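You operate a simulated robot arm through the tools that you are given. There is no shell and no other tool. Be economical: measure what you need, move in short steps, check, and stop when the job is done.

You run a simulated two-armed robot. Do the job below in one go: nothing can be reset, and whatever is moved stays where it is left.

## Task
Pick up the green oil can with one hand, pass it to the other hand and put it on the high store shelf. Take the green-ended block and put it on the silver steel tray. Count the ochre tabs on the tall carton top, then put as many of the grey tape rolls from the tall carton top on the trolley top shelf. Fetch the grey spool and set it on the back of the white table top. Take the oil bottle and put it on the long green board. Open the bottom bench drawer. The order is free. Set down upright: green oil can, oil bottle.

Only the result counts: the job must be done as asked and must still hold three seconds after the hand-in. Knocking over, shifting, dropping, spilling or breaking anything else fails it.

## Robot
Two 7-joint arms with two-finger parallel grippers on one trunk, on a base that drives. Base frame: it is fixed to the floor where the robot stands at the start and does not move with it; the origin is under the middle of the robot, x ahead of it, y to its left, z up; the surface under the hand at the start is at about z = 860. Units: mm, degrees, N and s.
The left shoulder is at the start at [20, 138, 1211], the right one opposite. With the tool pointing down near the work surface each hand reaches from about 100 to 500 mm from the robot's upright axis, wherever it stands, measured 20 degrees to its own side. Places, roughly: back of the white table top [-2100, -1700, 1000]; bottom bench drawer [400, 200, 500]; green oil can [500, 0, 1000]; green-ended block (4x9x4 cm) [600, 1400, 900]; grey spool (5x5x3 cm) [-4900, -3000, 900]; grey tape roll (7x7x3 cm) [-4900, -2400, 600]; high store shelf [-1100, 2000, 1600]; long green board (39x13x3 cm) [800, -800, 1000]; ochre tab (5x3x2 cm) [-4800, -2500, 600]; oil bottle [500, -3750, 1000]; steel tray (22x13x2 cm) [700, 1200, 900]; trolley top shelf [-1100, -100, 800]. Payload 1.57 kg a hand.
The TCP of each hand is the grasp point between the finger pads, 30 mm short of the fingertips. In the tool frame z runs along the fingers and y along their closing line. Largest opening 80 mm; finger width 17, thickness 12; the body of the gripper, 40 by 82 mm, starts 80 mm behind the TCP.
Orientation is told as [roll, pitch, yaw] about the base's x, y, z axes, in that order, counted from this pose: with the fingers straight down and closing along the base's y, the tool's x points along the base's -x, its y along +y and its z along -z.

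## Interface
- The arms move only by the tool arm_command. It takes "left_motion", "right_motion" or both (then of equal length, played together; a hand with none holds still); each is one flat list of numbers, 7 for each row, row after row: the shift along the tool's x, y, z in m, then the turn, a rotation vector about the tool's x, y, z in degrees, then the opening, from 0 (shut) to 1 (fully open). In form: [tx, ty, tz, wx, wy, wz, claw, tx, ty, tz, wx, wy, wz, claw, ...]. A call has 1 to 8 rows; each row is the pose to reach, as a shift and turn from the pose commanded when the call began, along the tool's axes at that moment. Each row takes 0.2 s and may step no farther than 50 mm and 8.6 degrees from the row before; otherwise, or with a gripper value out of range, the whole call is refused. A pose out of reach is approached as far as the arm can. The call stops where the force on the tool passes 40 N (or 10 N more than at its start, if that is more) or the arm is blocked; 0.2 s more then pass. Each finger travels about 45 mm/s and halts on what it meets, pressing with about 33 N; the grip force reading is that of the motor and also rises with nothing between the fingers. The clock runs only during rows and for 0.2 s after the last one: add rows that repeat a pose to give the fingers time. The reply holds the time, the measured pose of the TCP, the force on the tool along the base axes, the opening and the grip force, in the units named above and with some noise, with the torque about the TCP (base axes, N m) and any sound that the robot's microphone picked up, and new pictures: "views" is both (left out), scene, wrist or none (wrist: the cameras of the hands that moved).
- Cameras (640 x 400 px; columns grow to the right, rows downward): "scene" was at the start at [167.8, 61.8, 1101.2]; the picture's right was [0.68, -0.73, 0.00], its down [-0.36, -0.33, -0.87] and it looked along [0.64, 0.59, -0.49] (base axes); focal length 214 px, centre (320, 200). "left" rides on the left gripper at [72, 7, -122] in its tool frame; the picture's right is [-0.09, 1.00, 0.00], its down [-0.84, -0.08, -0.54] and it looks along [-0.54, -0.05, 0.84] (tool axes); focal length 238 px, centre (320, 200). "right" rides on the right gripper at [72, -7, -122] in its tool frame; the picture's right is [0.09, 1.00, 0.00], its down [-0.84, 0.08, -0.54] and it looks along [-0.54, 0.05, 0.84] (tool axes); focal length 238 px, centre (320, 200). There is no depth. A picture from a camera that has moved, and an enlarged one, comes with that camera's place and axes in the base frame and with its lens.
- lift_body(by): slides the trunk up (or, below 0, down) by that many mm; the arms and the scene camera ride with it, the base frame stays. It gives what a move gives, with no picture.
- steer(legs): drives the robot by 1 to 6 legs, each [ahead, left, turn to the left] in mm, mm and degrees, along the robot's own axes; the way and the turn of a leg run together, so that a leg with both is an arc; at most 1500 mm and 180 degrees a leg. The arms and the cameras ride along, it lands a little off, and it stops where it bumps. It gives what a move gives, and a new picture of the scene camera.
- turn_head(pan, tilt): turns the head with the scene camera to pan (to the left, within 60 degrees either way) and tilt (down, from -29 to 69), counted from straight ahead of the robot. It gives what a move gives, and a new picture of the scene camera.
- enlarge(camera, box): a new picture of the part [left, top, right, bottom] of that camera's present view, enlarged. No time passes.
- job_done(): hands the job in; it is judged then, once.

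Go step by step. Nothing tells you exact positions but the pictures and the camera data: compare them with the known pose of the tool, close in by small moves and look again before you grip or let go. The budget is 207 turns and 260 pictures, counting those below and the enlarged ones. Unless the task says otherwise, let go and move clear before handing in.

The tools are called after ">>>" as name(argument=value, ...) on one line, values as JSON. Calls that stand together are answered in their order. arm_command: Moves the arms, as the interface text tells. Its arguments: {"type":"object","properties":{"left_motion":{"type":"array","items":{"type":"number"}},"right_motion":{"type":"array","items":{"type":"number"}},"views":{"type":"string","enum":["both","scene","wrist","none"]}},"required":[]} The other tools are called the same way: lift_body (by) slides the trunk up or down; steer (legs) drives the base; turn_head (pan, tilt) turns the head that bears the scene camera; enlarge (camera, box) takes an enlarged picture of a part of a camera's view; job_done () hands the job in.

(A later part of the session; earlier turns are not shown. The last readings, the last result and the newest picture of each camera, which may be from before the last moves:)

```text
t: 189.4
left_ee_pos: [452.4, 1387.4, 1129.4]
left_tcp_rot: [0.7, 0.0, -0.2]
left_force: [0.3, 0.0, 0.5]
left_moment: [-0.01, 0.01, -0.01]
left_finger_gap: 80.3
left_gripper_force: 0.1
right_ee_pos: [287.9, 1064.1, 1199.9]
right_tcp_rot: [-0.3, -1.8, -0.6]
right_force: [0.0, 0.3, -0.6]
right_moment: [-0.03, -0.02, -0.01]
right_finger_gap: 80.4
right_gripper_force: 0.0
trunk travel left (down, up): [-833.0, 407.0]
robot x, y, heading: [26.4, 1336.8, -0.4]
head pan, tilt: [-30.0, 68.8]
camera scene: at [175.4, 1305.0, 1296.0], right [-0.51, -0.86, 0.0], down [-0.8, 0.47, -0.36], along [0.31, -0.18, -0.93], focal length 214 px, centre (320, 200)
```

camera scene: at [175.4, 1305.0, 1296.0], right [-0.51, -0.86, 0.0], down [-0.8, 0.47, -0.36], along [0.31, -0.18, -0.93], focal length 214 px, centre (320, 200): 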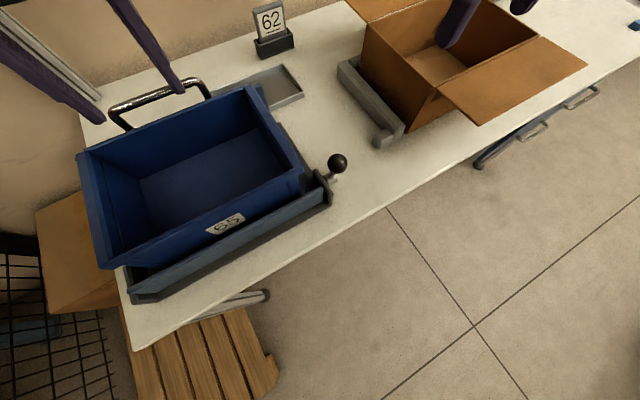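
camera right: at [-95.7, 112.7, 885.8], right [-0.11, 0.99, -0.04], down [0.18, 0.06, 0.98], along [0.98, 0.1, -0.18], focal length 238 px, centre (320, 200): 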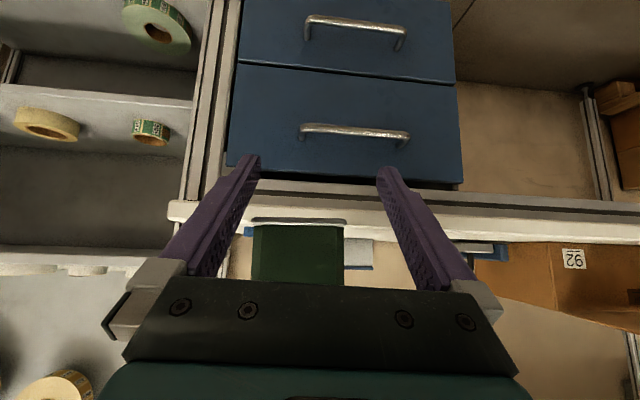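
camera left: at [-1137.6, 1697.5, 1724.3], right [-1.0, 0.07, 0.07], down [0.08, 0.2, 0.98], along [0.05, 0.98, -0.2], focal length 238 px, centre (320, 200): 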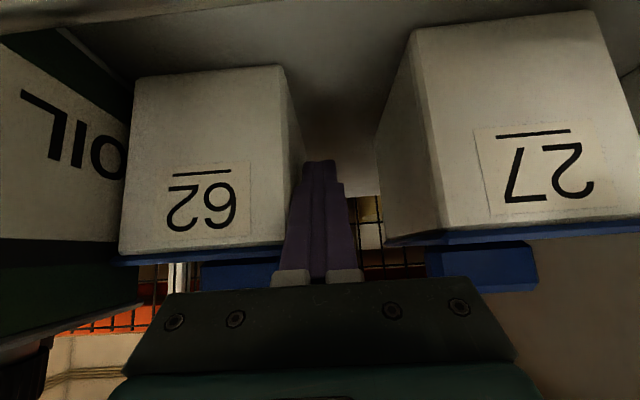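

No base is visible below, so there seems to be room. I creep 100 mm closer.

>>> steer(legs=[[100, 0, 0]])

```text
t: 190.6
left_ee_pos: [550.1, 1385.7, 1128.0]
left_tcp_rot: [0.8, 0.0, -0.4]
left_force: [1.4, 0.0, -0.8]
left_moment: [-0.01, 0.02, -0.01]
left_finger_gap: 79.9
left_gripper_force: 0.1
right_ee_pos: [385.8, 1063.2, 1200.1]
right_tcp_rot: [-0.4, -1.6, -0.7]
right_force: [1.4, -0.3, -1.2]
right_moment: [0.01, -0.03, 0.0]
right_finger_gap: 80.0
right_gripper_force: 0.2
trunk travel left (down, up): [-833.0, 407.0]
robot x, y, heading: [122.9, 1328.5, -0.2]
head pan, tilt: [-30.0, 68.8]
camera scene: at [273.7, 1304.1, 1296.0], right [-0.51, -0.86, 0.0], down [-0.8, 0.47, -0.36], along [0.31, -0.18, -0.93], focal length 214 px, centre (320, 200)
```

scene: 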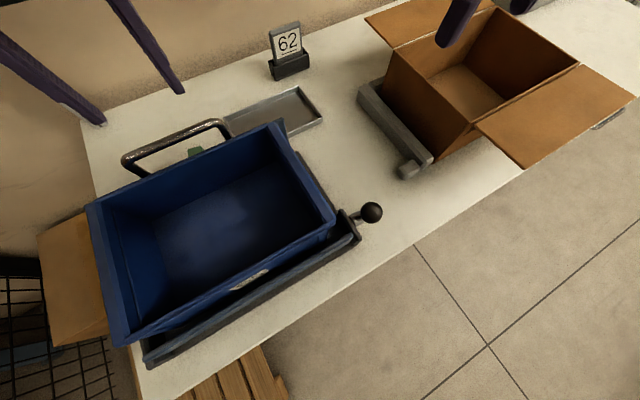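

>>> steer(legs=[[50, 15, 0]])

>>> enlarge(camera="left", box=[0, 0, 640, 400])

```text
t: 191.5
left_ee_pos: [599.6, 1400.9, 1128.5]
left_tcp_rot: [0.9, 0.0, -0.3]
left_force: [-0.6, -0.2, 0.4]
left_moment: [0.0, 0.03, 0.0]
left_finger_gap: 79.9
left_gripper_force: 0.1
right_ee_pos: [434.9, 1078.2, 1199.7]
right_tcp_rot: [-0.4, -1.7, -0.9]
right_force: [-0.9, 0.3, 0.4]
right_moment: [-0.02, 0.02, 0.03]
right_finger_gap: 80.1
right_gripper_force: 0.1
trunk travel left (down, up): [-833.0, 407.0]
robot x, y, heading: [174.5, 1349.4, -0.2]
head pan, tilt: [-30.0, 68.8]
camera scene: at [322.9, 1318.5, 1296.0], right [-0.51, -0.86, 0.0], down [-0.8, 0.47, -0.36], along [0.31, -0.18, -0.93], focal length 214 px, centre (320, 200)
```

scene: 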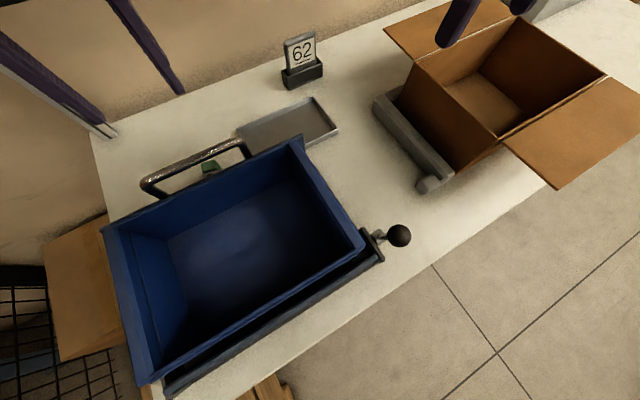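

```text
1.00 times, centred on (320, 200) of left (not enlarged: the box is as wide or as high as the picture)
camera zoom: at [528.2, 1406.3, 1251.9], right [0.1, 1.0, 0.01], down [0.84, -0.09, 0.54], along [0.54, -0.04, -0.84], focal length 238 px, centre (320, 200)
```

zoom: 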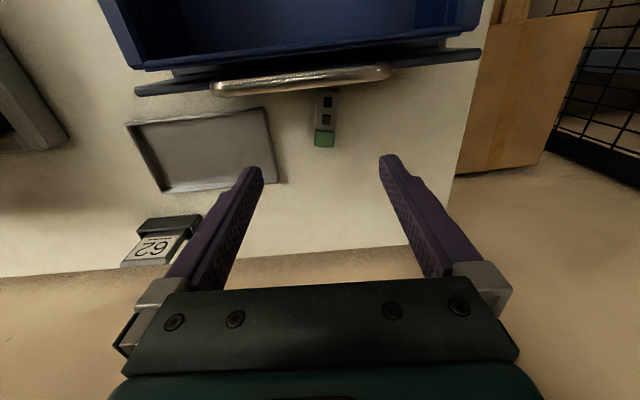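

>>> enlarge(camera="left", box=[270, 60, 390, 160])

```text
4.00 times, centred on (330, 110) of left
camera zoom: at [528.2, 1406.3, 1251.9], right [0.1, 1.0, 0.01], down [0.84, -0.09, 0.54], along [0.54, -0.04, -0.84], focal length 953 px, centre (280, 560)
```

zoom: 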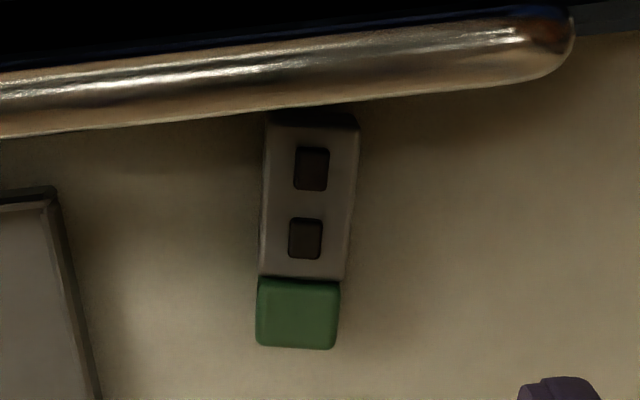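

The block lies at x 579–658, y≈1412, turned about −9°. I creep 45 mm closer, then set the hand's turn and lean to stay clear of the crate handle.

>>> steer(legs=[[45, 0, 0]])

>>> arm_command(left_motion=[0, 0, 0, 0, 6, 0, 1, 0, 0, 0, 0, 12, 0, 1], views="none")

```text
t: 192.4
left_ee_pos: [643.6, 1401.0, 1127.3]
left_tcp_rot: [0.8, 0.0, -0.3]
left_force: [-0.9, 0.8, -0.1]
left_moment: [0.02, -0.03, -0.02]
left_finger_gap: 80.0
left_gripper_force: 0.1
right_ee_pos: [478.9, 1078.8, 1200.4]
right_tcp_rot: [-0.4, -1.7, -0.7]
right_force: [0.3, -0.9, 1.0]
right_moment: [0.06, -0.01, 0.07]
right_finger_gap: 80.1
right_gripper_force: 0.0
trunk travel left (down, up): [-833.0, 407.0]
robot x, y, heading: [218.7, 1347.6, -0.4]
head pan, tilt: [-30.0, 68.8]
camera scene: at [367.5, 1318.3, 1296.0], right [-0.51, -0.86, 0.0], down [-0.8, 0.47, -0.36], along [0.31, -0.18, -0.93], focal length 214 px, centre (320, 200)
```

scene: 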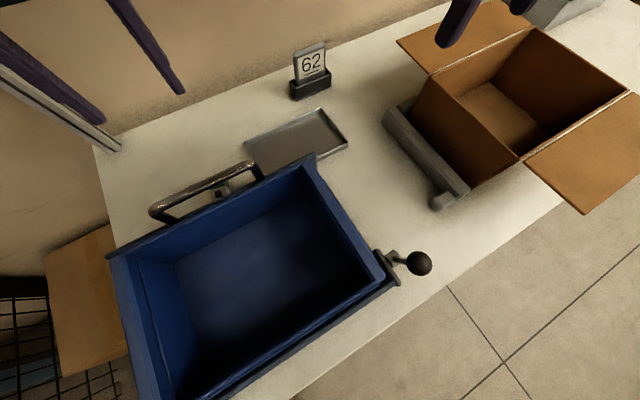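

```text
t: 193.0
left_ee_pos: [619.1, 1406.4, 1135.9]
left_tcp_rot: [0.7, 12.1, -0.1]
left_force: [-0.2, 0.2, 0.5]
left_moment: [0.01, 0.0, 0.0]
left_finger_gap: 80.0
left_gripper_force: 0.0
left hand out of reach, approached as far as the arm can: row 1, 2
right_ee_pos: [479.8, 1078.1, 1200.2]
right_tcp_rot: [-0.4, -1.7, -0.6]
right_force: [-0.1, 0.2, -0.1]
right_moment: [0.01, -0.02, 0.03]
right_finger_gap: 80.0
right_gripper_force: 0.1
trunk travel left (down, up): [-833.0, 407.0]
robot x, y, heading: [222.2, 1351.8, -0.9]
head pan, tilt: [-30.0, 68.8]
```

>>> arm_command(right_motion=[0.03, 0, -0.04, 0, 0, 0, 1, 0.06, 0, -0.08, 0, 0, 0, 1, 0.08, 0, -0.12, 0, 0, 0, 1], views="none")

>>> lift_body(by=-140)

>>> arm_command(left_motion=[-0.01, 0, 0, 0, 0, 4.5, 1, -0.02, 0, 0, 0, 0, 9, 1], views="wrist")

```text
t: 194.0
left_ee_pos: [618.9, 1407.0, 1135.4]
left_tcp_rot: [0.7, 12.0, -0.1]
left_force: [0.0, -0.4, 0.1]
left_moment: [-0.01, -0.07, -0.01]
left_finger_gap: 79.9
left_gripper_force: 0.1
right_ee_pos: [375.7, 1074.8, 1293.0]
right_tcp_rot: [-0.9, 8.4, 0.2]
right_force: [0.2, 0.2, -0.2]
right_moment: [0.03, 0.0, -0.02]
right_finger_gap: 80.0
right_gripper_force: 0.0
right hand out of reach, approached as far as the arm can: row 2, 3
trunk travel left (down, up): [-833.0, 407.0]
robot x, y, heading: [218.4, 1347.6, -0.5]
head pan, tilt: [-30.0, 68.8]
stopped in row 3 (right hand): the arm was blocked; the commanded pose is now the measured one
```

```text
t: 195.7
left_ee_pos: [619.1, 1407.0, 995.5]
left_tcp_rot: [0.9, 12.1, -0.1]
left_force: [0.6, -0.4, -0.4]
left_moment: [0.0, 0.03, 0.01]
left_finger_gap: 80.1
left_gripper_force: 0.1
right_ee_pos: [376.3, 1073.4, 1153.0]
right_tcp_rot: [-0.9, 8.3, 0.2]
right_force: [0.3, 0.3, -0.1]
right_moment: [0.0, -0.04, 0.0]
right_finger_gap: 80.2
right_gripper_force: 0.2
trunk travel left (down, up): [-693.0, 547.0]
robot x, y, heading: [216.6, 1347.7, -0.3]
head pan, tilt: [-30.0, 68.8]
```

```text
t: 196.3
left_ee_pos: [621.8, 1408.9, 996.2]
left_tcp_rot: [-1.1, 11.9, -9.3]
left_force: [0.8, 0.2, 0.2]
left_moment: [0.0, -0.01, 0.0]
left_finger_gap: 79.9
left_gripper_force: 0.1
left hand out of reach, approached as far as the arm can: row 1, 2
right_ee_pos: [376.6, 1073.5, 1152.5]
right_tcp_rot: [-0.8, 8.3, 0.2]
right_force: [0.4, -0.1, 0.1]
right_moment: [0.0, -0.02, -0.04]
right_finger_gap: 79.9
right_gripper_force: 0.0
trunk travel left (down, up): [-693.0, 547.0]
robot x, y, heading: [215.8, 1345.7, -0.6]
head pan, tilt: [-30.0, 68.8]
camera left: at [578.8, 1425.2, 1131.4], right [0.25, 0.97, -0.04], down [0.91, -0.22, 0.36], along [0.34, -0.12, -0.93], focal length 238 px, centre (320, 200)
```

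left: 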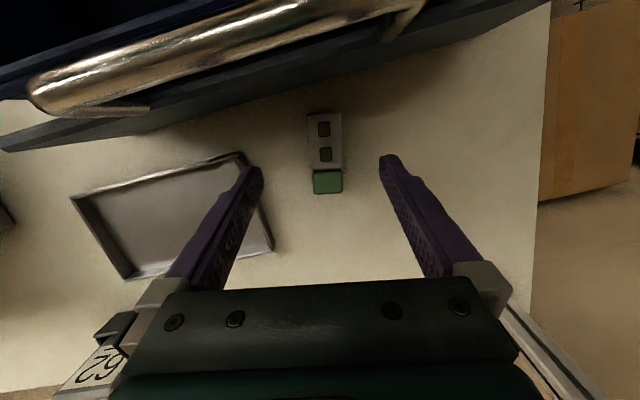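

>>> steer(legs=[[20, 0, 0]])

>>> arm_command(left_motion=[0, 0, 0.02, 0, 0, 0, 1, 0, 0, 0.04, 0, 0, 0, 1, 0.005, 0, 0.06, 0, 0, 0, 1], views="wrist")

```text
t: 197.1
left_ee_pos: [641.0, 1408.2, 996.5]
left_tcp_rot: [-1.2, 12.0, -9.3]
left_force: [0.4, -0.5, -0.3]
left_moment: [0.02, 0.01, 0.03]
left_finger_gap: 79.9
left_gripper_force: 0.0
right_ee_pos: [396.8, 1073.2, 1152.9]
right_tcp_rot: [-0.8, 8.4, 0.2]
right_force: [-0.4, 0.6, -0.4]
right_moment: [-0.01, -0.03, 0.0]
right_finger_gap: 80.2
right_gripper_force: 0.0
trunk travel left (down, up): [-693.0, 547.0]
robot x, y, heading: [238.3, 1347.4, -0.3]
head pan, tilt: [-30.0, 68.8]
camera scene: at [387.5, 1318.2, 1156.0], right [-0.51, -0.86, 0.0], down [-0.8, 0.47, -0.36], along [0.31, -0.18, -0.93], focal length 214 px, centre (320, 200)
```

scene: 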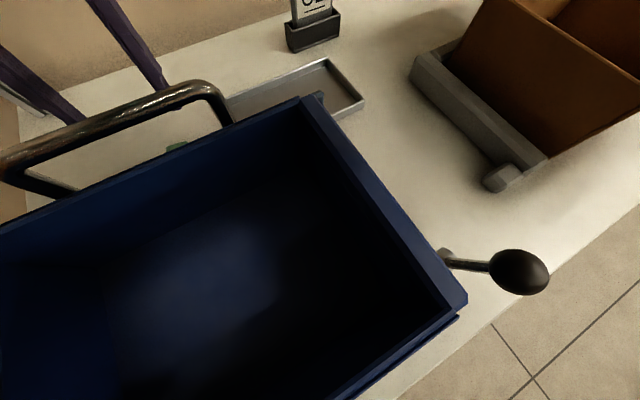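

```text
t: 197.8
left_ee_pos: [621.6, 1409.3, 941.2]
left_tcp_rot: [-1.2, 12.0, -9.3]
left_force: [0.0, -0.9, -0.3]
left_moment: [-0.03, 0.0, 0.02]
left_finger_gap: 79.9
left_gripper_force: 0.1
left hand out of reach, approached as far as the arm can: row 1, 2
right_ee_pos: [395.8, 1073.6, 1152.0]
right_tcp_rot: [-0.8, 8.4, 0.1]
right_force: [-0.3, 0.1, 0.3]
right_moment: [0.0, 0.0, 0.04]
right_finger_gap: 79.8
right_gripper_force: 0.1
trunk travel left (down, up): [-693.0, 547.0]
robot x, y, heading: [238.8, 1346.0, -0.5]
head pan, tilt: [-30.0, 68.8]
camera left: at [579.8, 1426.2, 1076.0], right [0.25, 0.97, -0.04], down [0.91, -0.22, 0.36], along [0.34, -0.12, -0.93], focal length 238 px, centre (320, 200)
```

left: 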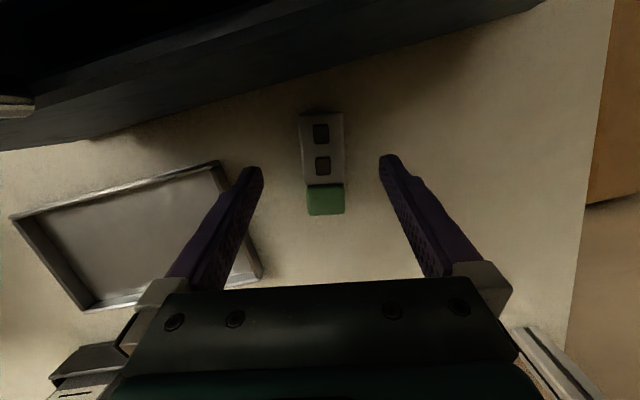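

>>> steer(legs=[[22, 0, 0]])

>>> turn_head(pan=-20, tilt=25)

>>> enlarge(camera="left", box=[0, 0, 640, 400])

```text
t: 198.7
left_ee_pos: [644.8, 1409.2, 941.3]
left_tcp_rot: [-1.1, 12.1, -9.4]
left_force: [0.8, 0.2, 0.7]
left_moment: [0.01, 0.01, 0.02]
left_finger_gap: 79.7
left_gripper_force: 0.1
right_ee_pos: [418.6, 1073.0, 1152.8]
right_tcp_rot: [-0.9, 8.4, 0.3]
right_force: [0.0, -0.1, 0.8]
right_moment: [-0.02, 0.0, 0.02]
right_finger_gap: 80.1
right_gripper_force: 0.0
trunk travel left (down, up): [-693.0, 547.0]
robot x, y, heading: [256.6, 1347.2, -0.5]
head pan, tilt: [-30.0, 68.8]
camera scene: at [410.0, 1318.0, 1156.0], right [-0.51, -0.86, 0.0], down [-0.8, 0.47, -0.36], along [0.31, -0.18, -0.93], focal length 214 px, centre (320, 200)
```

scene: 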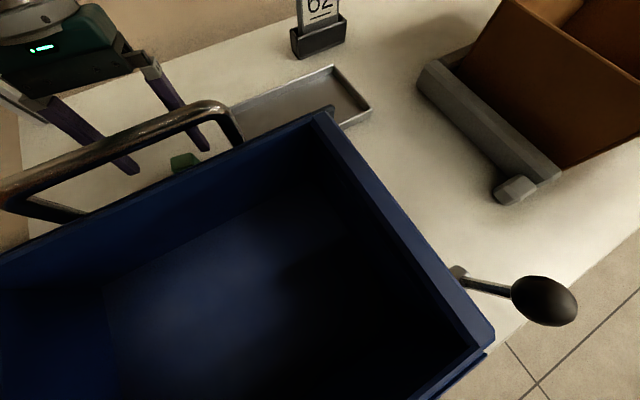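

```text
t: 199.8
left_ee_pos: [643.8, 1409.2, 940.2]
left_tcp_rot: [-1.1, 12.0, -9.4]
left_force: [0.6, 0.8, -0.1]
left_moment: [0.02, 0.02, 0.0]
left_finger_gap: 80.0
left_gripper_force: 0.0
right_ee_pos: [418.8, 1073.7, 1152.4]
right_tcp_rot: [-0.8, 8.4, 0.2]
right_force: [-0.2, -0.2, -0.3]
right_moment: [0.02, -0.03, 0.03]
right_finger_gap: 80.1
right_gripper_force: 0.0
trunk travel left (down, up): [-693.0, 547.0]
robot x, y, heading: [262.0, 1343.1, -0.7]
head pan, tilt: [-20.0, 25.0]
camera scene: at [448.1, 1314.1, 1215.4], right [-0.35, -0.94, 0.0], down [-0.4, 0.15, -0.91], along [0.85, -0.32, -0.42], focal length 214 px, centre (320, 200)
```

scene: 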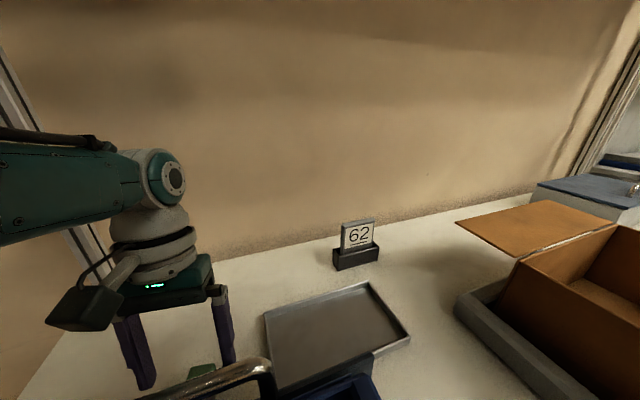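

```text
1.00 times, centred on (320, 200) of left (not enlarged: the box is as wide or as high as the picture)
camera zoom: at [602.4, 1426.0, 1076.1], right [0.25, 0.97, -0.04], down [0.91, -0.22, 0.36], along [0.34, -0.12, -0.93], focal length 238 px, centre (320, 200)
```

zoom: 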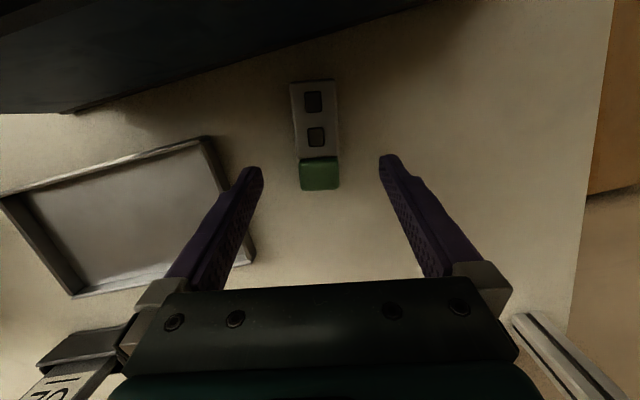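

Aligned over the green end, camera clear of the handle. I lower with the trunk and then close.

>>> lift_body(by=-45)

>>> arm_command(left_motion=[0, 0, 0, 0, 0, 0, 0.7, 0, 0, 0, 0, 0, 0, 0.4, 0, 0, 0, 0, 0, 0, 0.2, 0, 0, 0, 0, 0, 0, 0.2, 0, 0, 0, 0, 0, 0, 0.2, 0, 0, 0, 0, 0, 0, 0.2], views="wrist")

```text
t: 200.6
left_ee_pos: [644.6, 1408.2, 896.4]
left_tcp_rot: [-1.1, 11.9, -9.3]
left_force: [0.1, -0.1, -0.3]
left_moment: [0.0, 0.01, 0.02]
left_finger_gap: 79.9
left_gripper_force: 0.1
right_ee_pos: [418.1, 1073.3, 1107.2]
right_tcp_rot: [-0.8, 8.5, 0.2]
right_force: [0.4, 0.2, 0.5]
right_moment: [0.02, 0.02, 0.03]
right_finger_gap: 80.0
right_gripper_force: 0.1
trunk travel left (down, up): [-648.0, 592.0]
robot x, y, heading: [260.9, 1350.1, -0.2]
head pan, tilt: [-20.0, 25.0]
```

```text
t: 202.0
left_ee_pos: [645.0, 1409.0, 897.7]
left_tcp_rot: [-1.2, 12.0, -9.4]
left_force: [-0.8, -0.1, 2.9]
left_moment: [0.08, 0.07, 0.01]
left_finger_gap: 33.3
left_gripper_force: 33.2
right_ee_pos: [417.4, 1073.3, 1109.1]
right_tcp_rot: [-0.8, 8.5, 0.2]
right_force: [-1.5, 0.2, 0.1]
right_moment: [0.0, 0.03, 0.0]
right_finger_gap: 79.8
right_gripper_force: 0.0
trunk travel left (down, up): [-648.0, 592.0]
robot x, y, heading: [263.1, 1347.8, -0.4]
head pan, tilt: [-20.0, 25.0]
camera left: at [602.5, 1426.0, 1031.2], right [0.25, 0.97, -0.04], down [0.91, -0.22, 0.36], along [0.34, -0.12, -0.93], focal length 238 px, centre (320, 200)
```

left: 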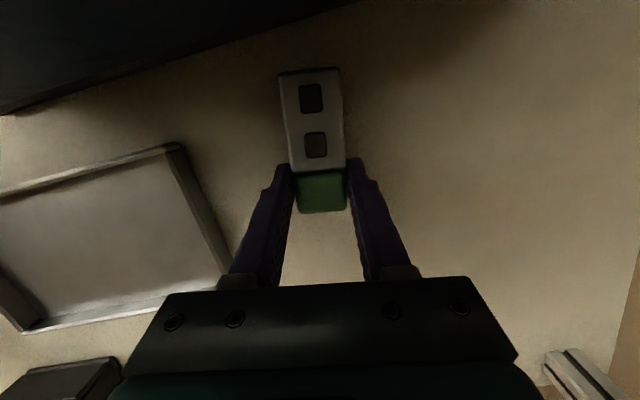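

Gripped (33 mm). I lift, move right 200 toward the tray and forward a little.

>>> lift_body(by=70)

>>> steer(legs=[[0, -203, 0], [45, 0, 0]])

>>> enlarge(camera="left", box=[0, 0, 640, 400])

```text
t: 203.1
left_ee_pos: [643.5, 1410.2, 966.0]
left_tcp_rot: [-1.1, 12.0, -9.3]
left_force: [0.2, -0.2, -1.5]
left_moment: [0.0, -0.02, 0.01]
left_finger_gap: 33.7
left_gripper_force: 33.0
right_ee_pos: [418.7, 1072.9, 1176.6]
right_tcp_rot: [-0.9, 8.4, 0.2]
right_force: [0.9, 0.0, -0.2]
right_moment: [-0.02, 0.0, -0.01]
right_finger_gap: 80.0
right_gripper_force: 0.0
trunk travel left (down, up): [-718.0, 522.0]
robot x, y, heading: [261.0, 1345.5, -0.6]
head pan, tilt: [-20.0, 25.0]
```

```text
t: 205.2
left_ee_pos: [687.7, 1215.2, 966.2]
left_tcp_rot: [-1.1, 12.1, -9.1]
left_force: [-0.3, 0.0, -1.5]
left_moment: [0.03, 0.01, 0.0]
left_finger_gap: 33.5
left_gripper_force: 33.2
right_ee_pos: [462.2, 879.3, 1176.3]
right_tcp_rot: [-0.9, 8.4, 0.5]
right_force: [0.2, 0.4, 1.0]
right_moment: [-0.03, 0.0, -0.03]
right_finger_gap: 80.0
right_gripper_force: 0.1
trunk travel left (down, up): [-718.0, 522.0]
robot x, y, heading: [301.6, 1152.0, -0.3]
head pan, tilt: [-20.0, 25.0]
camera scene: at [491.7, 1119.6, 1240.4], right [-0.35, -0.94, 0.0], down [-0.4, 0.15, -0.91], along [0.85, -0.31, -0.42], focal length 214 px, centre (320, 200)
```

scene: 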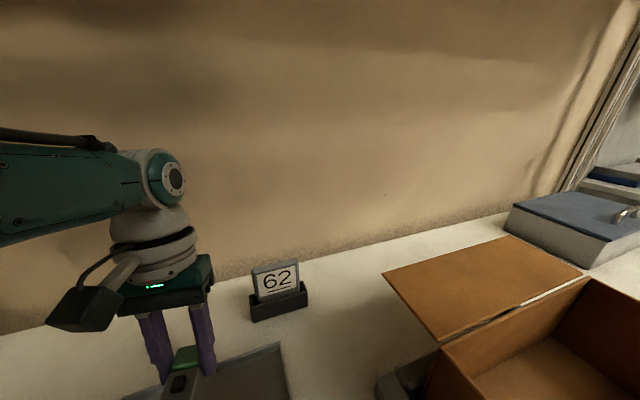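

```text
1.00 times, centred on (320, 200) of left (not enlarged: the box is as wide or as high as the picture)
camera zoom: at [645.5, 1232.0, 1101.0], right [0.24, 0.97, -0.04], down [0.91, -0.21, 0.36], along [0.34, -0.12, -0.93], focal length 238 px, centre (320, 200)
```

zoom: 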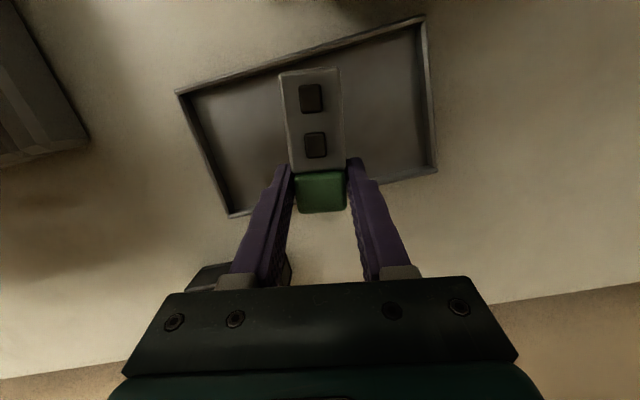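

Block is over the tray (tray x 599–723, y 1105–1318), well inside. I lower with the trunk.

>>> lift_body(by=-60)

>>> lift_body(by=-4)

>>> enlarge(camera="left", box=[0, 0, 640, 400])

```text
t: 206.2
left_ee_pos: [687.7, 1214.7, 905.3]
left_tcp_rot: [-1.1, 12.0, -9.1]
left_force: [-0.2, 0.5, -1.7]
left_moment: [-0.01, -0.06, 0.02]
left_finger_gap: 33.2
left_gripper_force: 33.0
right_ee_pos: [462.1, 879.4, 1116.9]
right_tcp_rot: [-1.0, 8.5, 0.4]
right_force: [-0.1, 0.6, 0.2]
right_moment: [0.04, -0.02, 0.03]
right_finger_gap: 80.4
right_gripper_force: 0.1
trunk travel left (down, up): [-658.0, 582.0]
robot x, y, heading: [302.5, 1153.7, -0.3]
head pan, tilt: [-20.0, 25.0]
```

```text
t: 206.7
left_ee_pos: [687.5, 1216.1, 901.5]
left_tcp_rot: [-1.1, 12.1, -9.1]
left_force: [0.0, 0.0, -1.9]
left_moment: [0.0, -0.07, -0.01]
left_finger_gap: 33.4
left_gripper_force: 32.8
right_ee_pos: [462.5, 878.3, 1113.7]
right_tcp_rot: [-0.9, 8.5, 0.4]
right_force: [0.2, -0.4, -0.8]
right_moment: [0.03, 0.01, 0.02]
right_finger_gap: 80.1
right_gripper_force: 0.1
trunk travel left (down, up): [-654.0, 586.0]
robot x, y, heading: [303.0, 1149.1, -0.1]
head pan, tilt: [-20.0, 25.0]
```

```text
1.00 times, centred on (320, 200) of left (not enlarged: the box is as wide or as high as the picture)
camera zoom: at [645.5, 1231.9, 1037.0], right [0.24, 0.97, -0.04], down [0.91, -0.21, 0.36], along [0.34, -0.12, -0.93], focal length 238 px, centre (320, 200)
```

zoom: 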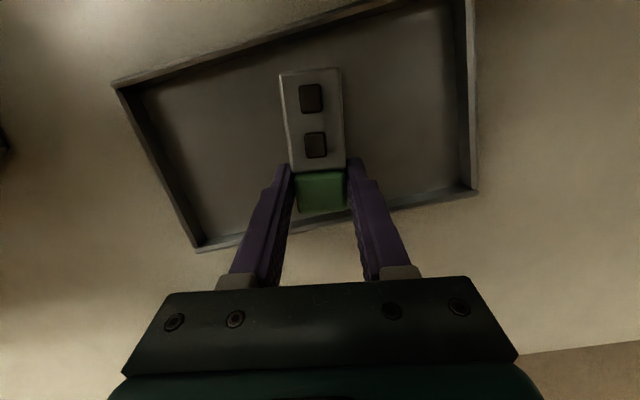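

>>> lift_body(by=-3)

>>> lift_body(by=-3)

```text
t: 207.2
left_ee_pos: [688.6, 1215.0, 900.1]
left_tcp_rot: [-1.1, 12.1, -9.1]
left_force: [-5.6, -0.4, 15.0]
left_moment: [0.31, 0.47, 0.03]
left_finger_gap: 33.3
left_gripper_force: 33.0
right_ee_pos: [461.7, 879.2, 1110.9]
right_tcp_rot: [-0.8, 8.4, 0.3]
right_force: [0.7, -0.6, -0.8]
right_moment: [0.01, 0.01, 0.03]
right_finger_gap: 80.1
right_gripper_force: 0.1
trunk travel left (down, up): [-651.0, 589.0]
robot x, y, heading: [302.8, 1155.5, -0.4]
head pan, tilt: [-20.0, 25.0]
```

```text
t: 207.8
left_ee_pos: [689.0, 1215.3, 896.4]
left_tcp_rot: [-1.1, 11.9, -9.2]
left_force: [-4.8, -0.1, 23.2]
left_moment: [0.27, 0.33, 0.08]
left_finger_gap: 33.6
left_gripper_force: 33.1
right_ee_pos: [462.1, 877.3, 1108.3]
right_tcp_rot: [-0.9, 8.4, 0.4]
right_force: [0.4, 0.2, -1.0]
right_moment: [-0.03, 0.01, -0.01]
right_finger_gap: 80.1
right_gripper_force: 0.1
trunk travel left (down, up): [-648.0, 592.0]
robot x, y, heading: [300.2, 1151.6, -0.5]
head pan, tilt: [-20.0, 25.0]
```

Contact with the tray floor. I ease up a little, release and rise.

>>> lift_body(by=3)

>>> arm_command(left_motion=[0, 0, 0, 0, 0, 0, 0.6, 0, 0, 0, 0, 0, 0, 0.8, 0, 0, 0, 0, 0, 0, 0.8], views="none")

>>> lift_body(by=150)

>>> enlarge(camera="left", box=[0, 0, 640, 400])

```text
t: 208.3
left_ee_pos: [686.8, 1215.9, 897.5]
left_tcp_rot: [-1.1, 12.1, -9.1]
left_force: [0.1, -0.2, -1.8]
left_moment: [-0.01, -0.05, -0.02]
left_finger_gap: 33.2
left_gripper_force: 33.2
right_ee_pos: [462.5, 879.1, 1110.2]
right_tcp_rot: [-0.9, 8.4, 0.4]
right_force: [0.7, 0.3, 0.1]
right_moment: [-0.02, 0.0, 0.03]
right_finger_gap: 80.0
right_gripper_force: 0.0
trunk travel left (down, up): [-651.0, 589.0]
robot x, y, heading: [301.9, 1151.9, -0.2]
head pan, tilt: [-20.0, 25.0]
```

```text
t: 209.1
left_ee_pos: [687.8, 1214.1, 899.4]
left_tcp_rot: [-1.1, 12.1, -9.1]
left_force: [0.0, 0.7, -0.3]
left_moment: [-0.01, 0.04, 0.0]
left_finger_gap: 64.2
left_gripper_force: 0.1
right_ee_pos: [462.7, 878.3, 1110.0]
right_tcp_rot: [-0.9, 8.4, 0.4]
right_force: [0.2, 0.2, 0.1]
right_moment: [-0.03, 0.01, 0.0]
right_finger_gap: 80.2
right_gripper_force: 0.0
trunk travel left (down, up): [-651.0, 589.0]
robot x, y, heading: [304.9, 1150.7, -0.5]
head pan, tilt: [-20.0, 25.0]
```

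```text
t: 210.8
left_ee_pos: [688.5, 1215.4, 1049.0]
left_tcp_rot: [-1.1, 12.0, -9.1]
left_force: [-0.9, 0.0, -0.4]
left_moment: [0.01, -0.03, -0.02]
left_finger_gap: 63.9
left_gripper_force: 0.0
right_ee_pos: [462.0, 879.2, 1260.0]
right_tcp_rot: [-0.8, 8.4, 0.4]
right_force: [-0.3, -0.1, -0.5]
right_moment: [-0.02, 0.02, -0.01]
right_finger_gap: 80.0
right_gripper_force: 0.1
trunk travel left (down, up): [-801.0, 439.0]
robot x, y, heading: [305.0, 1153.5, -0.3]
head pan, tilt: [-20.0, 25.0]
```

```text
1.00 times, centred on (320, 200) of left (not enlarged: the box is as wide or as high as the picture)
camera zoom: at [645.6, 1232.0, 1184.0], right [0.24, 0.97, -0.04], down [0.91, -0.21, 0.36], along [0.34, -0.12, -0.93], focal length 238 px, centre (320, 200)
```

zoom: 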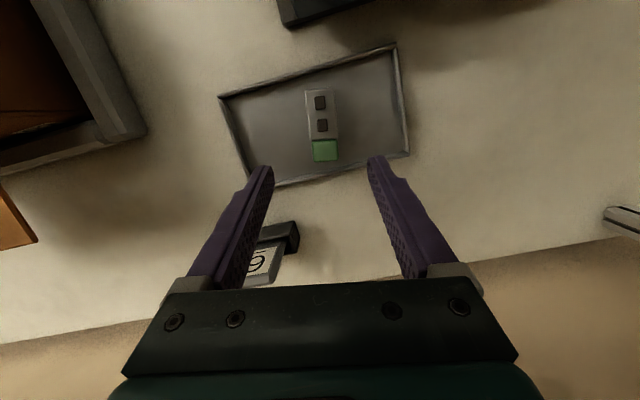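

The block lies in the tray. Next the oil bottle: I back out, turn right and drive along the aisle.

>>> steer(legs=[[-620, 0, 0], [0, 0, -90], [1500, 0, 0], [1000, 0, 0]])

>>> turn_head(pan=15, tilt=15)

```text
t: 229.7
left_ee_pos: [-111.9, -1710.6, 1048.3]
left_tcp_rot: [-1.0, 12.1, -97.0]
left_force: [0.4, -0.4, 0.3]
left_moment: [-0.02, 0.01, -0.04]
left_finger_gap: 64.2
left_gripper_force: 0.1
right_ee_pos: [-457.3, -1496.9, 1261.2]
right_tcp_rot: [-0.9, 8.4, -87.5]
right_force: [-0.1, -0.3, -0.3]
right_moment: [-0.01, -0.02, 0.01]
right_finger_gap: 80.1
right_gripper_force: 0.0
trunk travel left (down, up): [-801.0, 439.0]
robot x, y, heading: [-187.8, -1330.8, -88.1]
head pan, tilt: [-20.0, 25.0]
camera scene: at [-214.3, -1515.9, 1323.5], right [-0.95, 0.31, 0.0], down [0.13, 0.4, -0.91], along [-0.28, -0.86, -0.42], focal length 214 px, centre (320, 200)
```

scene: 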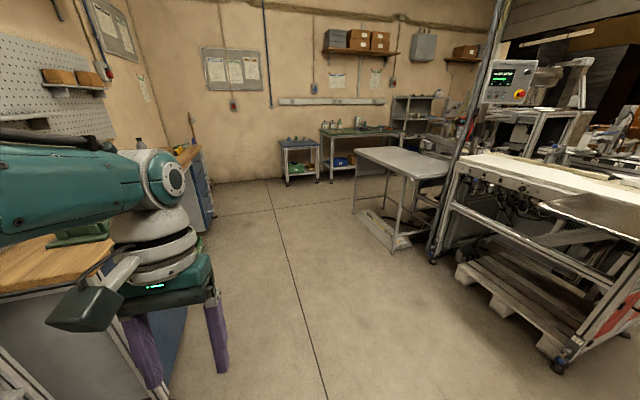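

```text
t: 230.8
left_ee_pos: [-112.4, -1710.6, 1047.8]
left_tcp_rot: [-1.2, 12.1, -97.0]
left_force: [0.1, 0.1, -0.6]
left_moment: [0.02, 0.01, 0.0]
left_finger_gap: 64.5
left_gripper_force: 0.1
right_ee_pos: [-456.2, -1496.5, 1259.9]
right_tcp_rot: [-0.9, 8.4, -87.4]
right_force: [-0.6, 0.4, -0.9]
right_moment: [0.0, 0.04, 0.0]
right_finger_gap: 80.3
right_gripper_force: 0.1
trunk travel left (down, up): [-801.0, 439.0]
robot x, y, heading: [-188.8, -1325.6, -88.1]
head pan, tilt: [15.0, 15.0]
camera scene: at [-158.6, -1517.8, 1339.7], right [-0.96, -0.29, 0.0], down [-0.07, 0.25, -0.97], along [0.28, -0.92, -0.26], focal length 214 px, centre (320, 200)
```

scene: 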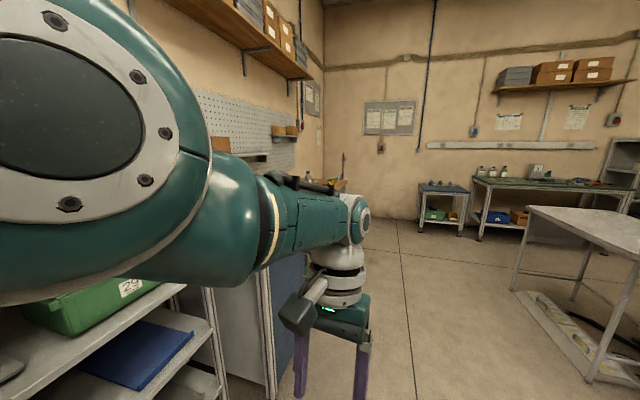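

>>> steer(legs=[[1450, -150, 0], [500, 0, 0]])

>>> turn_head(pan=50, tilt=20)

```text
t: 240.3
left_ee_pos: [-207.6, -3602.5, 1049.0]
left_tcp_rot: [-1.0, 12.0, -97.0]
left_force: [1.1, 0.3, -0.4]
left_moment: [0.0, -0.03, 0.02]
left_finger_gap: 64.1
left_gripper_force: 0.0
right_ee_pos: [-551.2, -3390.3, 1261.0]
right_tcp_rot: [-0.8, 8.4, -87.4]
right_force: [0.0, 0.2, 0.3]
right_moment: [0.02, -0.01, 0.0]
right_finger_gap: 80.1
right_gripper_force: 0.1
trunk travel left (down, up): [-801.0, 439.0]
robot x, y, heading: [-284.7, -3221.5, -87.9]
head pan, tilt: [15.0, 15.0]
camera scene: at [-252.9, -3410.8, 1339.7], right [-0.96, -0.29, 0.0], down [-0.08, 0.25, -0.97], along [0.28, -0.92, -0.26], focal length 214 px, centre (320, 200)
```

scene: 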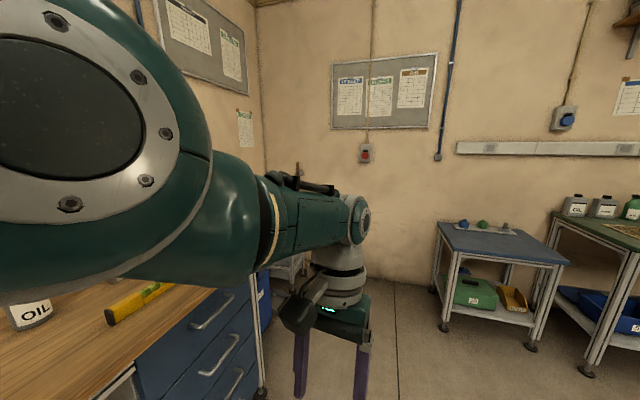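

```text
t: 241.3
left_ee_pos: [-207.7, -3603.3, 1048.4]
left_tcp_rot: [-1.1, 12.2, -97.0]
left_force: [0.1, -0.7, -1.4]
left_moment: [0.0, -0.01, 0.01]
left_finger_gap: 64.0
left_gripper_force: 0.1
right_ee_pos: [-551.9, -3389.7, 1260.9]
right_tcp_rot: [-0.9, 8.4, -87.4]
right_force: [-1.2, 0.0, -0.5]
right_moment: [0.0, 0.01, -0.02]
right_finger_gap: 80.1
right_gripper_force: 0.0
trunk travel left (down, up): [-801.0, 439.0]
robot x, y, heading: [-283.1, -3221.9, -88.4]
head pan, tilt: [50.0, 20.0]
camera scene: at [-206.8, -3379.0, 1331.6], right [-0.62, -0.79, 0.0], down [-0.27, 0.21, -0.94], along [0.74, -0.58, -0.34], focal length 214 px, centre (320, 200)
```

scene: 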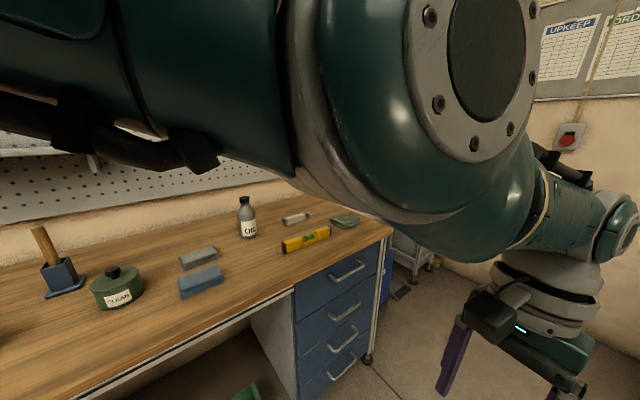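

The oil bottle stands on the wooden bench at about [540, -3620]. I turn to face it and look again.

>>> steer(legs=[[0, 0, 88.2], [0, -430, 0]])

>>> turn_head(pan=0, tilt=30)

```text
t: 247.6
left_ee_pos: [89.7, -3594.6, 1047.9]
left_tcp_rot: [-1.0, 12.1, -9.8]
left_force: [-0.1, -0.6, 0.8]
left_moment: [0.02, -0.01, -0.02]
left_finger_gap: 64.2
left_gripper_force: 0.0
right_ee_pos: [-141.1, -3928.0, 1259.1]
right_tcp_rot: [-0.9, 8.4, -0.3]
right_force: [0.1, -1.0, -1.1]
right_moment: [-0.01, 0.02, 0.01]
right_finger_gap: 79.8
right_gripper_force: 0.1
trunk travel left (down, up): [-801.0, 439.0]
robot x, y, heading: [-296.4, -3654.4, -1.1]
head pan, tilt: [50.0, 20.0]
camera scene: at [-132.6, -3584.6, 1331.6], right [0.75, -0.66, 0.0], down [-0.22, -0.26, -0.94], along [0.62, 0.71, -0.34], focal length 214 px, centre (320, 200)
```

scene: 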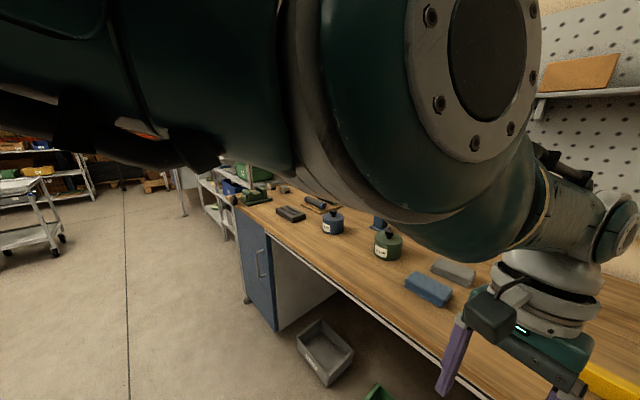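

```text
t: 248.8
left_ee_pos: [89.6, -3594.5, 1049.0]
left_tcp_rot: [-1.1, 12.1, -9.9]
left_force: [0.5, 0.4, -0.5]
left_moment: [0.02, -0.02, -0.02]
left_finger_gap: 63.6
left_gripper_force: 0.0
right_ee_pos: [-141.1, -3927.3, 1259.6]
right_tcp_rot: [-0.9, 8.4, -0.2]
right_force: [-0.3, 0.1, -0.3]
right_moment: [0.0, 0.0, -0.05]
right_finger_gap: 79.6
right_gripper_force: 0.0
trunk travel left (down, up): [-801.0, 439.0]
robot x, y, heading: [-294.9, -3655.8, -1.0]
head pan, tilt: [0.0, 30.0]
camera scene: at [-103.3, -3656.4, 1315.5], right [-0.02, -1.0, 0.0], down [-0.5, 0.01, -0.87], along [0.87, -0.02, -0.5], focal length 214 px, centre (320, 200)
```

scene: 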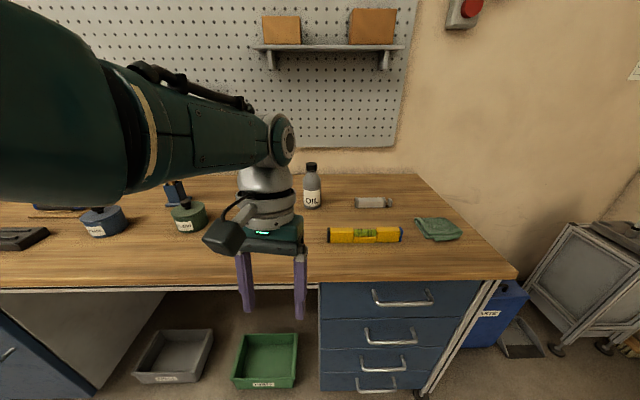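

>>> enlarge(camera="scene", box=[270, 140, 370, 230])

```text
4.44 times, centred on (320, 185) of scene
camera zoom: at [-103.3, -3656.4, 1315.5], right [-0.02, -1.0, 0.0], down [-0.5, 0.01, -0.87], along [0.87, -0.02, -0.5], focal length 953 px, centre (320, 267)
```

zoom: 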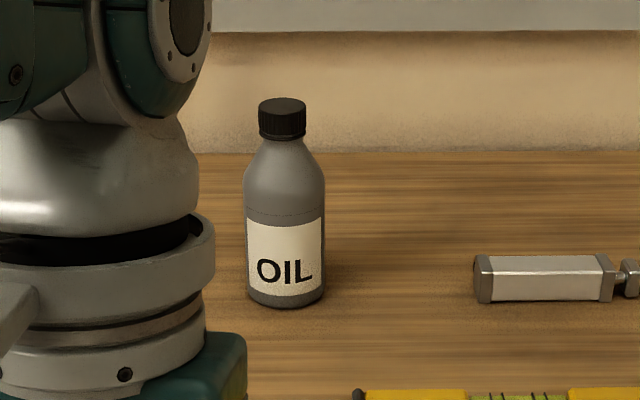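

The bottle is about 71 mm thick, at [627, −3642], table z≈868, with a 42 mm cap on top at z≈1040. I'll grip it by the cap with the left hand tilted −45°, so first I reorient the hand.

>>> arm_command(left_motion=[0, 0, -0.02, 0, 0, -4.4, 1, 0, 0, -0.04, -1, 0, -8.6, 1], views="none")

>>> arm_command(left_motion=[0, 0, 0, 0, -8, 0, 1, 0, 0, 0, 0, -16, 0, 1, 0, 0, 0, 0, -24, 0, 1, 0, 0, 0, 0, -32, 0, 1, 0, 0, 0, 0, -40, 0, 1, 0, 0, 0, 0, -48, 0, 1, 0, 0, 0, 0, -57, 0, 1], views="none")

```text
t: 249.4
left_ee_pos: [99.1, -3597.5, 1087.3]
left_tcp_rot: [1.8, 12.0, -1.0]
left_force: [0.0, 0.4, -0.1]
left_moment: [0.01, -0.03, -0.01]
left_finger_gap: 79.9
left_gripper_force: 0.1
right_ee_pos: [-140.5, -3927.4, 1261.5]
right_tcp_rot: [-1.0, 8.3, -0.2]
right_force: [0.1, 0.0, 0.2]
right_moment: [-0.01, -0.01, -0.03]
right_finger_gap: 80.0
right_gripper_force: 0.2
trunk travel left (down, up): [-801.0, 439.0]
robot x, y, heading: [-294.7, -3654.5, -1.1]
head pan, tilt: [0.0, 30.0]
```

```text
refused: row 7 steps farther than a row can; nothing moved
```

>>> arm_command(left_motion=[0, 0, 0, 1.8, -8, 0, 1, 0, 0, 0, 1.8, -16, 0, 1, 0, 0, 0, 1.8, -24, 0, 1, 0, 0, 0, 1.8, -32, 0, 1, 0, 0, 0, 1.8, -40, 0, 1, 0, 0, 0, 1.8, -48, 0, 1, 0, 0, 0, 1.8, -56.4, 0, 1], views="none")

>>> steer(legs=[[0, 0, 1], [300, 0, 0]])

>>> enlarge(camera="left", box=[0, 0, 640, 400])

```text
t: 251.2
left_ee_pos: [216.1, -3601.5, 1004.5]
left_tcp_rot: [2.3, -45.5, -0.6]
left_force: [-0.6, 0.8, 0.2]
left_moment: [0.0, -0.02, -0.01]
left_finger_gap: 80.1
left_gripper_force: 0.1
left hand out of reach, approached as far as the arm can: row 1, 2, 3, 4, 5, 6, 7
right_ee_pos: [-140.6, -3927.4, 1260.2]
right_tcp_rot: [-0.8, 8.3, -0.3]
right_force: [-0.6, -1.2, -0.8]
right_moment: [-0.02, 0.01, 0.01]
right_finger_gap: 80.1
right_gripper_force: 0.0
trunk travel left (down, up): [-801.0, 439.0]
robot x, y, heading: [-295.0, -3652.4, -1.2]
head pan, tilt: [0.0, 30.0]
stopped in row 7 (left hand): the arm was blocked; the commanded pose is now the measured one
```

```text
t: 253.6
left_ee_pos: [515.3, -3599.1, 1001.8]
left_tcp_rot: [2.3, -45.0, -0.1]
left_force: [-0.4, -0.6, -0.4]
left_moment: [0.03, 0.0, -0.01]
left_finger_gap: 80.1
left_gripper_force: 0.0
right_ee_pos: [168.0, -3926.5, 1260.5]
right_tcp_rot: [-0.8, 8.4, 0.5]
right_force: [-0.7, 0.2, 0.8]
right_moment: [0.03, 0.02, 0.01]
right_finger_gap: 80.0
right_gripper_force: 0.1
trunk travel left (down, up): [-801.0, 439.0]
robot x, y, heading: [12.2, -3656.5, -0.4]
head pan, tilt: [0.0, 30.0]
camera scene: at [201.0, -3657.2, 1314.8], right [-0.04, -1.0, 0.0], down [-0.51, 0.02, -0.86], along [0.86, -0.03, -0.51], focal length 214 px, centre (320, 200)
```

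scene: 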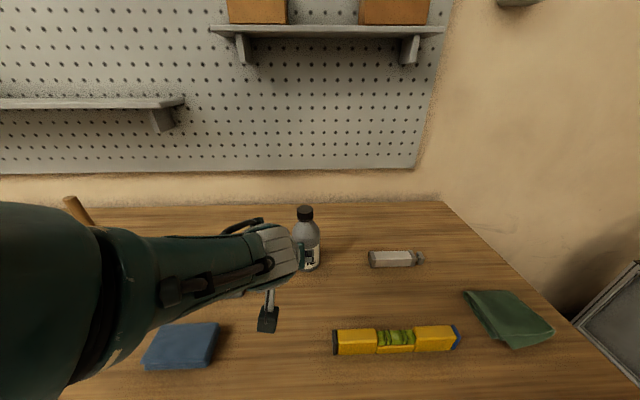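

```text
1.00 times, centred on (320, 200) of left (not enlarged: the box is as wide or as high as the picture)
camera zoom: at [378.4, -3595.8, 1038.7], right [0.04, 0.99, 0.09], down [0.21, -0.1, 0.97], along [0.98, -0.02, -0.21], focal length 238 px, centre (320, 200)
```

zoom: 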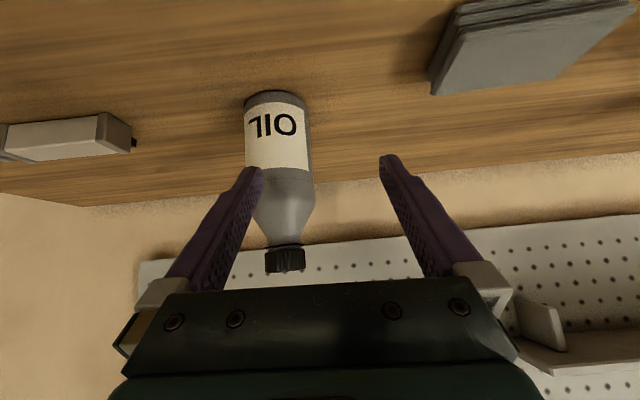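

>>> arm_command(left_motion=[-0.013, -0.021, -0.013, 2.3, 0, 0, 1, -0.026, -0.043, -0.026, 2.3, 0, 0, 1], views="none")

>>> steer(legs=[[60, 0, 0]])

>>> enlarge(camera="left", box=[0, 0, 640, 400])

```text
t: 254.4
left_ee_pos: [533.7, -3578.6, 1025.3]
left_tcp_rot: [4.3, -44.9, 1.9]
left_force: [-0.6, -1.0, 0.7]
left_moment: [0.02, 0.0, 0.05]
left_finger_gap: 79.8
left_gripper_force: 0.1
left hand out of reach, approached as far as the arm can: row 1, 2
right_ee_pos: [169.4, -3926.6, 1261.0]
right_tcp_rot: [-0.9, 8.4, 0.8]
right_force: [1.0, -0.7, 0.2]
right_moment: [0.0, -0.01, 0.01]
right_finger_gap: 80.0
right_gripper_force: 0.2
trunk travel left (down, up): [-801.0, 439.0]
robot x, y, heading: [8.8, -3657.5, 0.0]
head pan, tilt: [0.0, 30.0]
stopped in row 2 (left hand): the arm was blocked; the commanded pose is now the measured one
```

```text
t: 255.3
left_ee_pos: [598.5, -3581.3, 1030.4]
left_tcp_rot: [4.0, -45.4, 1.9]
left_force: [-6.6, 2.7, 26.8]
left_moment: [-1.2, -0.68, -0.19]
left_finger_gap: 75.7
left_gripper_force: 0.0
right_ee_pos: [229.9, -3925.7, 1261.9]
right_tcp_rot: [-0.8, 8.3, 0.7]
right_force: [0.4, -0.7, -0.9]
right_moment: [0.01, 0.0, 0.03]
right_finger_gap: 80.0
right_gripper_force: 0.0
trunk travel left (down, up): [-801.0, 439.0]
robot x, y, heading: [67.6, -3656.1, 0.1]
head pan, tilt: [0.0, 30.0]
camera scene: at [263.0, -3658.7, 1320.8], right [-0.06, -1.0, 0.0], down [-0.45, 0.03, -0.89], along [0.89, -0.05, -0.45], focal length 214 px, centre (320, 200)
```

scene: 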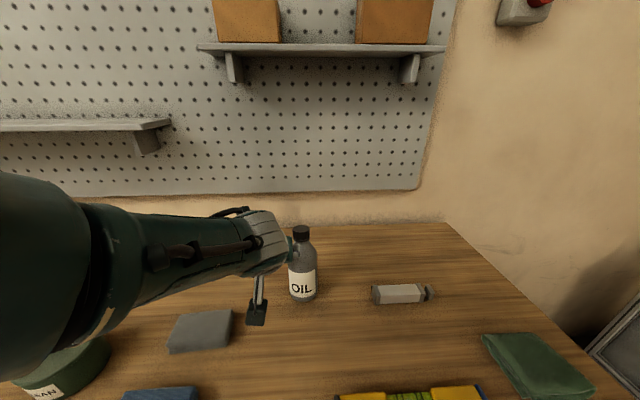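

```text
1.00 times, centred on (320, 200) of left (not enlarged: the box is as wide or as high as the picture)
camera zoom: at [461.2, -3586.8, 1065.7], right [-0.02, 0.99, 0.12], down [0.21, -0.11, 0.97], along [0.98, 0.04, -0.21], focal length 238 px, centre (320, 200)
```

zoom: 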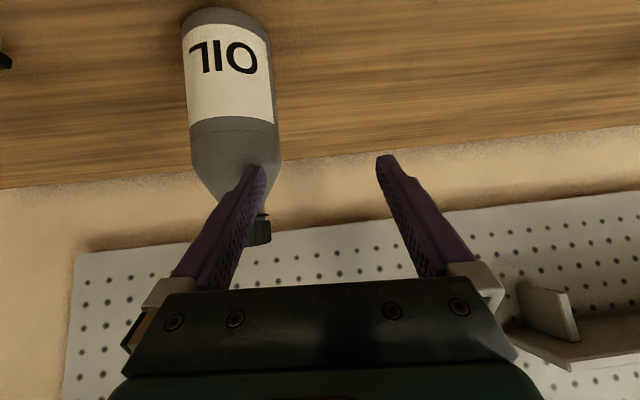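

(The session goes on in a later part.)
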